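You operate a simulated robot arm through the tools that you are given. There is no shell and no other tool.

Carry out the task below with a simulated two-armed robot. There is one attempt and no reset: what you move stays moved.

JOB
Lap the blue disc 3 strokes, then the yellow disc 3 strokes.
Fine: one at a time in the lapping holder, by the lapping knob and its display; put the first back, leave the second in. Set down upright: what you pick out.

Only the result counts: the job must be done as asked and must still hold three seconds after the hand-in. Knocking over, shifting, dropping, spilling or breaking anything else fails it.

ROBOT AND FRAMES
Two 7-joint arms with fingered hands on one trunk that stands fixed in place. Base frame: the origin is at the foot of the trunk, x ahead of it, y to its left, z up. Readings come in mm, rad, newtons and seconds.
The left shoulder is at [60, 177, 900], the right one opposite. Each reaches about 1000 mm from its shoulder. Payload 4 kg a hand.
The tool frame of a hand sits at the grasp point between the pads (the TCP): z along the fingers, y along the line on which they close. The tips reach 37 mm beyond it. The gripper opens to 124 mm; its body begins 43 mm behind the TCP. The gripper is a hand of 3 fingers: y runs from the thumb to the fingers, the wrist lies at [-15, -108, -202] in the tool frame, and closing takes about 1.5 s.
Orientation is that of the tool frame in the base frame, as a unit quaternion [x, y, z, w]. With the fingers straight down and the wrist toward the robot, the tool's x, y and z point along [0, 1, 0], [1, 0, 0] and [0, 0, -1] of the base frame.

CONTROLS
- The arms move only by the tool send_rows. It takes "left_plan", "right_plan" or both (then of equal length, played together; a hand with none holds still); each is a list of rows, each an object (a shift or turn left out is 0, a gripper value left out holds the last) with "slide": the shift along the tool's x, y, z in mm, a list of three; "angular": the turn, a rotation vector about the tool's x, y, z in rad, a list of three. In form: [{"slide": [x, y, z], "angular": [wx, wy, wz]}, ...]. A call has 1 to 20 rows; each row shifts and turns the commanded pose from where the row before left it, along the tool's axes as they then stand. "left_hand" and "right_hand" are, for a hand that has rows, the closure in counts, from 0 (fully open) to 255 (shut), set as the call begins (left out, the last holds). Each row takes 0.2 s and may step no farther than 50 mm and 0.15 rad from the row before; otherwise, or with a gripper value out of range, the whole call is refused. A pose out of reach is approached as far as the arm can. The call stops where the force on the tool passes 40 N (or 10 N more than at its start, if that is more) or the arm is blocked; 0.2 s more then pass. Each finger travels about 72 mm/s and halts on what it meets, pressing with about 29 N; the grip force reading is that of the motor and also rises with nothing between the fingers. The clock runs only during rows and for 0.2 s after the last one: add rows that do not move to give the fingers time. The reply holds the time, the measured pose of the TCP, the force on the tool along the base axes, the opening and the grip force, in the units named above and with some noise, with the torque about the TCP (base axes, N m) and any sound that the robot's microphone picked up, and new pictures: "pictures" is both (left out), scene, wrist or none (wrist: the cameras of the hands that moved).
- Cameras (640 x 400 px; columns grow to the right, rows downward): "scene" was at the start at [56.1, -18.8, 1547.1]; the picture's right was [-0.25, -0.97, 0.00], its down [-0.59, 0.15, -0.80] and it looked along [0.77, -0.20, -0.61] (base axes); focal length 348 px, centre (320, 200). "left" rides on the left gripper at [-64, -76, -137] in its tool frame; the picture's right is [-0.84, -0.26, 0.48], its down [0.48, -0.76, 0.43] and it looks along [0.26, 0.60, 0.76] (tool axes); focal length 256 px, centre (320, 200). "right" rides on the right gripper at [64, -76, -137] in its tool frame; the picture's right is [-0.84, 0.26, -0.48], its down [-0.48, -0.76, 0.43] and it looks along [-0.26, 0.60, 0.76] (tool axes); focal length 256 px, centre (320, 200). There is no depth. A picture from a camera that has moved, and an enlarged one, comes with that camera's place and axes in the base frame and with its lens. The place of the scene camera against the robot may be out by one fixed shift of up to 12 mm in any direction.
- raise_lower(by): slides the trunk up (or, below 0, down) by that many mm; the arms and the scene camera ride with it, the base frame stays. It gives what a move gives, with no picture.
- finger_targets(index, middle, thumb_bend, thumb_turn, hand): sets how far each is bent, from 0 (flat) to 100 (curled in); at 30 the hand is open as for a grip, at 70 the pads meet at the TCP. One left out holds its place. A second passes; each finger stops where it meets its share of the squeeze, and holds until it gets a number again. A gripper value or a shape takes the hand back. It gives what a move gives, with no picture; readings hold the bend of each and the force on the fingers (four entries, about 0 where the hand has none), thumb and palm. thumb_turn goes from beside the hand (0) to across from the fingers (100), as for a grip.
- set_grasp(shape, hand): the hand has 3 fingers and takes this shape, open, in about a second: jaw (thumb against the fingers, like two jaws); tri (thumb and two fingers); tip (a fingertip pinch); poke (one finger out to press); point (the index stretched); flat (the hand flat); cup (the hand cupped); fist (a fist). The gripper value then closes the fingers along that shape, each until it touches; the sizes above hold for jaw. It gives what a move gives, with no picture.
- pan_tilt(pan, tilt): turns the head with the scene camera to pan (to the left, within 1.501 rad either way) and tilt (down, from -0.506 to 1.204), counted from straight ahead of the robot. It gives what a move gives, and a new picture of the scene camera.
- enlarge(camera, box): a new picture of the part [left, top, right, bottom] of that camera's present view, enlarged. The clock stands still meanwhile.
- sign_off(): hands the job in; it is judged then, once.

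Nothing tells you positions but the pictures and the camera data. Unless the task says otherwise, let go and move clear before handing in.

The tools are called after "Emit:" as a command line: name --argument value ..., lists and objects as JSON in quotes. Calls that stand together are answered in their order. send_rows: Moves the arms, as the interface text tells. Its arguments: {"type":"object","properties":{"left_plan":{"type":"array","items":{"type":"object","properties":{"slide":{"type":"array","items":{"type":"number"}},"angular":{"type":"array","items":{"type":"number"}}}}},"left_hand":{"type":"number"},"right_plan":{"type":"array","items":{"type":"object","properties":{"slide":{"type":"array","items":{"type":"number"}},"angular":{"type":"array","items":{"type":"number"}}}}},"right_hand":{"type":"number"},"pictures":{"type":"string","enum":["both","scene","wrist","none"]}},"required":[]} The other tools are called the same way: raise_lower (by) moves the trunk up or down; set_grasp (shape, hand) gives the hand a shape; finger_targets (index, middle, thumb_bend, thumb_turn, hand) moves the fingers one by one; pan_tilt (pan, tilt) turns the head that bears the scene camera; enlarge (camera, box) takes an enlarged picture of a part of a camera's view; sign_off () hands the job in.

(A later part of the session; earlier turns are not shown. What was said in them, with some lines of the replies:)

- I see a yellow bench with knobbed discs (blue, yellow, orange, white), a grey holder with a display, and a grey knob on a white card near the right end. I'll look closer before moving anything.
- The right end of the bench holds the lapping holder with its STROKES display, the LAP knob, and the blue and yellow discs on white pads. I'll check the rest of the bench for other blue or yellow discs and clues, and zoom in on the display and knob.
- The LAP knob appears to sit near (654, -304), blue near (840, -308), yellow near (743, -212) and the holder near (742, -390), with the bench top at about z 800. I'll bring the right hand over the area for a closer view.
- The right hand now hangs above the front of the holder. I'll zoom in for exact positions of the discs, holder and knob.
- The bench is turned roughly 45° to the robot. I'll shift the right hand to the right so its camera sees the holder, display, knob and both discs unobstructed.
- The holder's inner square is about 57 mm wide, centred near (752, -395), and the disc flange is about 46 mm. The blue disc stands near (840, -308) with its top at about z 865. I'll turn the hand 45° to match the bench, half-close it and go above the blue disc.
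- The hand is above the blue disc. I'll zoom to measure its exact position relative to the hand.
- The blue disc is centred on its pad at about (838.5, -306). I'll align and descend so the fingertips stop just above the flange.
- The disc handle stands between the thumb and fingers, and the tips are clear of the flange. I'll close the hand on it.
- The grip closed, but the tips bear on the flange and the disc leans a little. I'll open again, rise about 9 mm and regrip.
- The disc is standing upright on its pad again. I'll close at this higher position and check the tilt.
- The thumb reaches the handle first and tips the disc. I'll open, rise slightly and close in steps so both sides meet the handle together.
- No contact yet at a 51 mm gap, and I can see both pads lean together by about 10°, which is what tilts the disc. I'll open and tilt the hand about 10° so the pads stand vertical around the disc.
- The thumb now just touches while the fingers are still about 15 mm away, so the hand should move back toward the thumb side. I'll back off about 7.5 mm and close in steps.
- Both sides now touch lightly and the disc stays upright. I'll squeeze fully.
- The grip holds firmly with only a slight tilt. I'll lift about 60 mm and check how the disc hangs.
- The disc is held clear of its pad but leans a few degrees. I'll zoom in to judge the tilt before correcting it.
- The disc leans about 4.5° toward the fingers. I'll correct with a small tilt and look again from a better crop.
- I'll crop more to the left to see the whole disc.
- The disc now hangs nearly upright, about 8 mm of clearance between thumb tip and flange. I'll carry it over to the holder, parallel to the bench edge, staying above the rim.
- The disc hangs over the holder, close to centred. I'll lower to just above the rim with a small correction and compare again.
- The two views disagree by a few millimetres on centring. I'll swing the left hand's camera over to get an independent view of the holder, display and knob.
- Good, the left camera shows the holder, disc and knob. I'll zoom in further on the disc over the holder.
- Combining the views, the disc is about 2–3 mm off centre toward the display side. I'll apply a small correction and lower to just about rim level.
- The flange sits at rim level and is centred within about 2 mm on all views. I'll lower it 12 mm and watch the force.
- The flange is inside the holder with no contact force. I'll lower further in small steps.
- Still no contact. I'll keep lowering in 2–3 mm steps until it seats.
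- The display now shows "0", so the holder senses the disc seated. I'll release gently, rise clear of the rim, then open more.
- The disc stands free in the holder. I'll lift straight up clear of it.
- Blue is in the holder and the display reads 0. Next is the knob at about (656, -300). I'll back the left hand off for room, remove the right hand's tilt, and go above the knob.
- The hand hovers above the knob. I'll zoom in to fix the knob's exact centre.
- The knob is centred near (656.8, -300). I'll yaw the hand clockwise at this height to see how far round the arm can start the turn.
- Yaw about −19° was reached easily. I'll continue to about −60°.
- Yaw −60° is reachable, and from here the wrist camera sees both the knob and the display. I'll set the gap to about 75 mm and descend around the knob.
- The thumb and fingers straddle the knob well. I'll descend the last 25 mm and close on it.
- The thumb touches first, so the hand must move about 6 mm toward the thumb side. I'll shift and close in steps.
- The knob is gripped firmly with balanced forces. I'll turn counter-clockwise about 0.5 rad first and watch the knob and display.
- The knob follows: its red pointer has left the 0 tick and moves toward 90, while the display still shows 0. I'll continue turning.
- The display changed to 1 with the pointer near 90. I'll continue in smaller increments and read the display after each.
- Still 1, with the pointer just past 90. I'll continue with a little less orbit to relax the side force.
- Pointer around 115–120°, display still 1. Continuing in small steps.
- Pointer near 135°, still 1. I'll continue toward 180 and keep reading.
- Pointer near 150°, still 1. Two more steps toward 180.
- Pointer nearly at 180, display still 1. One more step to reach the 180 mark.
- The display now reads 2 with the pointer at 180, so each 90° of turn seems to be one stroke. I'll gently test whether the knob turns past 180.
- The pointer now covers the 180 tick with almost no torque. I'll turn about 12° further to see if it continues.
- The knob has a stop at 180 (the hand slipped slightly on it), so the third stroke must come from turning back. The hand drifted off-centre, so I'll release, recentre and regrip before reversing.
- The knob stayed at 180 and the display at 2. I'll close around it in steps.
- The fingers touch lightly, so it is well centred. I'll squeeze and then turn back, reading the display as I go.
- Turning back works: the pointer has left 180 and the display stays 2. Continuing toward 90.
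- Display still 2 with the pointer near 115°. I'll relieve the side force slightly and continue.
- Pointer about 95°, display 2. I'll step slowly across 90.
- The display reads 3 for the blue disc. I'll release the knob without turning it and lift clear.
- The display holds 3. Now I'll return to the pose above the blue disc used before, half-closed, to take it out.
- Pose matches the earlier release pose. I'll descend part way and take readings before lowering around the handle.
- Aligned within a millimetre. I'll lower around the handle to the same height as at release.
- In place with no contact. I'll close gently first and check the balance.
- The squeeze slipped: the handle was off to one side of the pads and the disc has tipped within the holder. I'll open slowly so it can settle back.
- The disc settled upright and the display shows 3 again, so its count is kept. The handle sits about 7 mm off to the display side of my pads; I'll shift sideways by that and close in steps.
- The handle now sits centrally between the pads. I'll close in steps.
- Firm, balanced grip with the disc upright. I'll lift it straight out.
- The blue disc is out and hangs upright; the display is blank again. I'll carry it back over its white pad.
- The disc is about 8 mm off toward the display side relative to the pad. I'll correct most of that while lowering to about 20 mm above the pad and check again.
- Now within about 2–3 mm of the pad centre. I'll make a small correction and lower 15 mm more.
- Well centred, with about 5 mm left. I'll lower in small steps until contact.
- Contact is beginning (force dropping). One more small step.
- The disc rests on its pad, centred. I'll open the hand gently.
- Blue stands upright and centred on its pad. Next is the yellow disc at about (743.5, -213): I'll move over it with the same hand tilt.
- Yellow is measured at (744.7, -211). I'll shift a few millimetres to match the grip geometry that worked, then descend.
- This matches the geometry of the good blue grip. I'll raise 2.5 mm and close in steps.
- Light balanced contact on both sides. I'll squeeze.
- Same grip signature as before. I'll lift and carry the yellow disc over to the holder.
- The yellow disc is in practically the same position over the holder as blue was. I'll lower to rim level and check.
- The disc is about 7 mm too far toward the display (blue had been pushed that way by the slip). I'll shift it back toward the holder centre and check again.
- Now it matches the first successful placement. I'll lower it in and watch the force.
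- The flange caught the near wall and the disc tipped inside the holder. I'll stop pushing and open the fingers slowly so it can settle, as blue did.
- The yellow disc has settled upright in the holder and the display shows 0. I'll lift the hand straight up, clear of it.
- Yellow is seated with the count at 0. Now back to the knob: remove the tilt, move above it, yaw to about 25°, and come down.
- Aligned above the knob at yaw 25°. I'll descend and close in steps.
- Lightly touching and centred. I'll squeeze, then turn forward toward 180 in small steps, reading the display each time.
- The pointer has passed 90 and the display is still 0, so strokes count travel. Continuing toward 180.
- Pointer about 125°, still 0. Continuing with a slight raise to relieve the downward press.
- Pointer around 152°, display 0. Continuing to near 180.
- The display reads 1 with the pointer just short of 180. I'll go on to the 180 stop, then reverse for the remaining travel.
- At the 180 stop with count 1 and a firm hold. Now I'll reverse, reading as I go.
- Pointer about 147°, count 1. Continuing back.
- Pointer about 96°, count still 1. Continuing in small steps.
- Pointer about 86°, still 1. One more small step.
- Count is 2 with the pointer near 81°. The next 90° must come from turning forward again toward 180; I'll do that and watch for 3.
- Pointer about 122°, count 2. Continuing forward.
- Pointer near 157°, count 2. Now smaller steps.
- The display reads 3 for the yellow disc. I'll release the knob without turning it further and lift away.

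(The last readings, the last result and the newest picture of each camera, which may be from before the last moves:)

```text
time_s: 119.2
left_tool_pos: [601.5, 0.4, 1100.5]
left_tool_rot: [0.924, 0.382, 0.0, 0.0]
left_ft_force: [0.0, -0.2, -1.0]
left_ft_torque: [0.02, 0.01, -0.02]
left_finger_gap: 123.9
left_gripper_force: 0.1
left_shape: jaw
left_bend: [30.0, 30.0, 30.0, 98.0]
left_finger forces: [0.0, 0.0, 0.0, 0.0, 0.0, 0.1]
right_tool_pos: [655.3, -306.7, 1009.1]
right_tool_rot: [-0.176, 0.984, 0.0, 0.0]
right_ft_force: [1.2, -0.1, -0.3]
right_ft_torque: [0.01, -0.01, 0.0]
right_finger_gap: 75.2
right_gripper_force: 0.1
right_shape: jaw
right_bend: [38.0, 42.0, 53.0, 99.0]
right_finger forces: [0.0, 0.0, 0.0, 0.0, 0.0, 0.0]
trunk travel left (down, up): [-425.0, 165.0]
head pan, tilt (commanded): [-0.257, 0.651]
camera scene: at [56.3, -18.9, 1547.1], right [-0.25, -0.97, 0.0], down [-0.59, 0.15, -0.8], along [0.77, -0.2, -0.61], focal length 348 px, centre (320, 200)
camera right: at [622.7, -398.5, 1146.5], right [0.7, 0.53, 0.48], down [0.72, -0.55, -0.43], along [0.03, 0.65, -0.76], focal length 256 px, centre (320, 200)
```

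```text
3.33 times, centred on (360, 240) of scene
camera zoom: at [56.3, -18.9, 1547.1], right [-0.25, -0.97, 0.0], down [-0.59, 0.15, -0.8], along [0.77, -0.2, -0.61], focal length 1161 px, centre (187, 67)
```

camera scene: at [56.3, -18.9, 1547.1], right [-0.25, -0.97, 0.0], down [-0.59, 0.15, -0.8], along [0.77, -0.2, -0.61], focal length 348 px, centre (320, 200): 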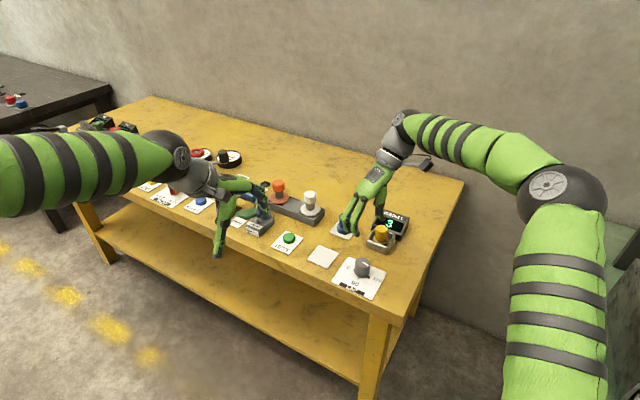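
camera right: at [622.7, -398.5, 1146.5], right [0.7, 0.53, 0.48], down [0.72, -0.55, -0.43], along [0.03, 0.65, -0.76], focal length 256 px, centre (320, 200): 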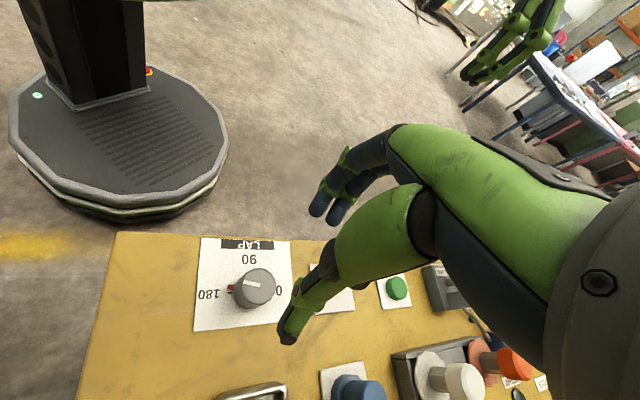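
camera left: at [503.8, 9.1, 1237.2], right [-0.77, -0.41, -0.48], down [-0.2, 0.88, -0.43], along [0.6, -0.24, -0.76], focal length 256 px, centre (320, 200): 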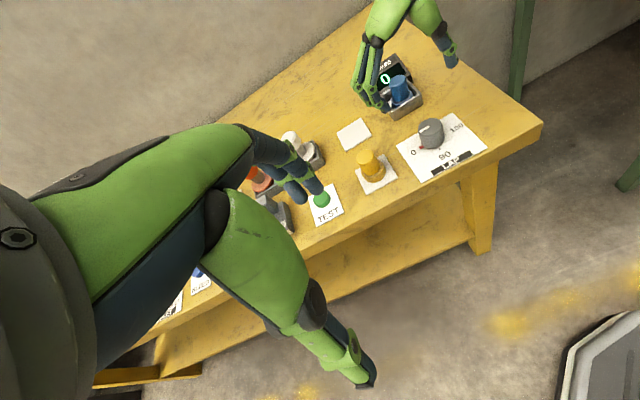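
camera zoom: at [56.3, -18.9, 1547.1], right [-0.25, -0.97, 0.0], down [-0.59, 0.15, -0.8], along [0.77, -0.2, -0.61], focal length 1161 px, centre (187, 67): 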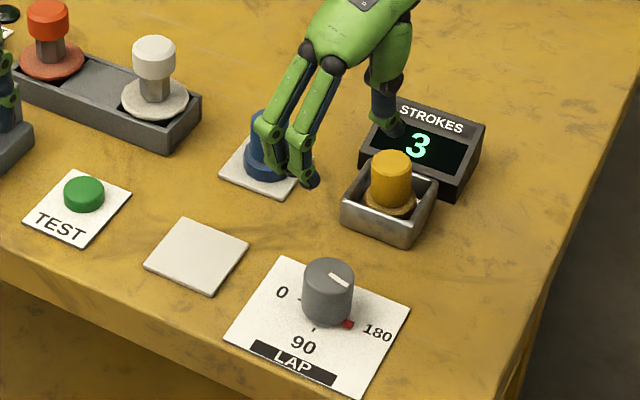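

Display 3, yellow upright in the holder, blue upright on its pad. I'll move the right hand well clear and make a final check.

Emit:
send_rows --right_plan '[{"slide": [0, 0, -40]}, {"slide": [0, 0, -40]}, {"angular": [0, 0, 0.14]}, {"angular": [0, 0, 0.14]}, {"angular": [0, 0, 0.14]}, {"angular": [0, 0, 0.14]}, {"angular": [0, 0, 0.14]}, {"angular": [0, 0, 0.14]}, {"angular": [0, 0, 0.14]}, {"angular": [0, 0, 0.14]}, {"slide": [-30, -30, 0]}, {"slide": [-30, -30, 0]}, {"slide": [-30, -30, 0]}, {"slide": [-30, -30, 0]}, {}]' --pictures "both"

Emit:
enlarge --camera "scene" --box '[240, 170, 420, 300]'

Emit:
enlarge --camera "left" --box '[320, 40, 480, 200]'

```text
time_s: 122.4
left_tool_pos: [601.5, -0.6, 1101.2]
left_tool_rot: [0.924, 0.382, 0.0, 0.0]
left_ft_force: [0.0, -0.3, 0.0]
left_ft_torque: [0.0, 0.01, -0.02]
left_finger_gap: 123.4
left_gripper_force: 0.1
left_shape: jaw
left_bend: [30.0, 30.0, 30.0, 98.0]
left_finger forces: [0.1, 0.0, 0.0, 0.0, 0.1, 0.1]
right_tool_pos: [658.8, -476.0, 1089.4]
right_tool_rot: [0.375, 0.927, 0.0, 0.0]
right_ft_force: [0.1, 0.3, 0.2]
right_ft_torque: [0.02, 0.03, -0.03]
right_finger_gap: 75.2
right_gripper_force: 0.1
right_shape: jaw
right_bend: [38.0, 42.0, 53.0, 99.0]
right_finger forces: [0.0, 0.0, 0.0, 0.1, 0.1, 0.1]
trunk travel left (down, up): [-425.0, 165.0]
head pan, tilt (commanded): [-0.257, 0.651]
camera scene: at [56.1, -18.6, 1547.1], right [-0.25, -0.97, 0.0], down [-0.59, 0.15, -0.8], along [0.77, -0.2, -0.61], focal length 348 px, centre (320, 200)
camera right: at [560.6, -485.2, 1226.4], right [0.78, -0.4, 0.48], down [-0.18, -0.88, -0.43], along [0.6, 0.25, -0.76], focal length 256 px, centre (320, 200)
```

scene: 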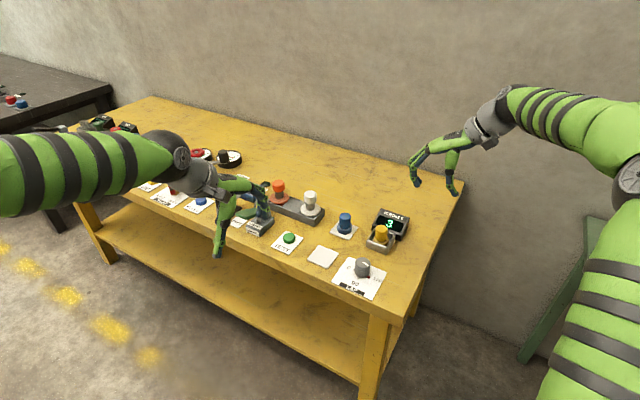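
right: 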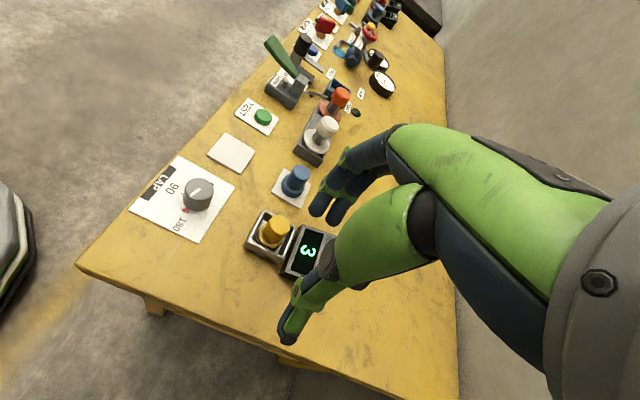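

```text
3.08 times, centred on (330, 235) of scene
camera zoom: at [56.1, -18.6, 1547.1], right [-0.25, -0.97, 0.0], down [-0.59, 0.15, -0.8], along [0.77, -0.2, -0.61], focal length 1072 px, centre (289, 92)
```

zoom: 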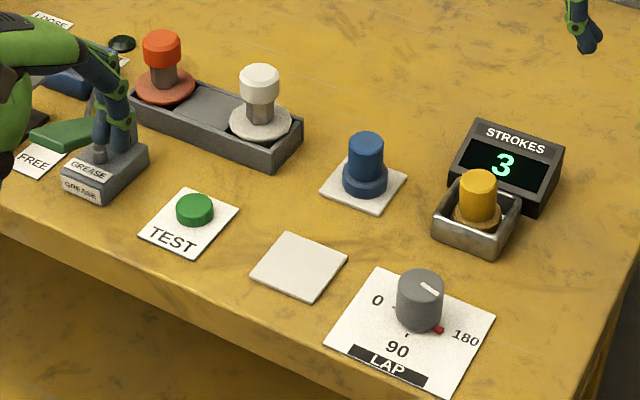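

```text
2.50 times, centred on (400, 120) of left
camera zoom: at [503.7, 9.4, 1237.3], right [-0.77, -0.41, -0.48], down [-0.2, 0.88, -0.43], along [0.6, -0.24, -0.76], focal length 640 px, centre (120, 400)
```

zoom: 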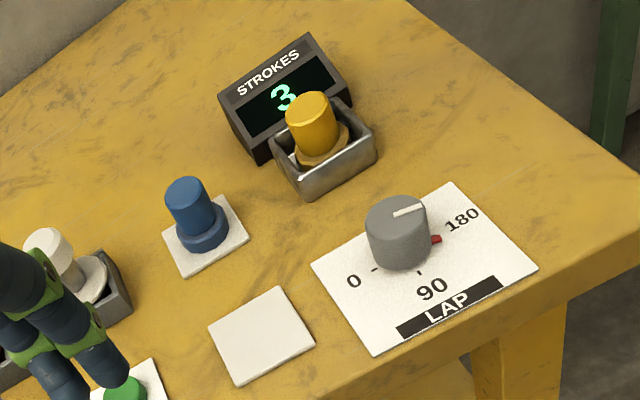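

Both hands are clear. Blue (3 strokes) stands upright on its pad, and yellow sits upright in the holder with the display at 3. I'm handing in the job.

Emit:
sign_off

```text
The job is handed in.
```

I lapped both discs 3 strokes each, read off the STROKES display, and handed the job in.

- **Blue disc:** done first, then put back upright on its white pad, within a few millimetres of where it started.
- **Yellow disc:** done second and left upright in the holder, with the display at 3.
- **Slips:** each disc tipped inside the holder once. Blue slipped when I gripped it to take it out, after its strokes were done. Yellow caught the holder wall on the way in, before its strokes. Both settled back upright when I opened the fingers; the display still read 3 for blue and started at 0 for yellow.
- **Rest of the bench:** nothing else looked moved or knocked over in the final pictures. The lapping knob was left just short of 180, because turning it back could have added a stroke.
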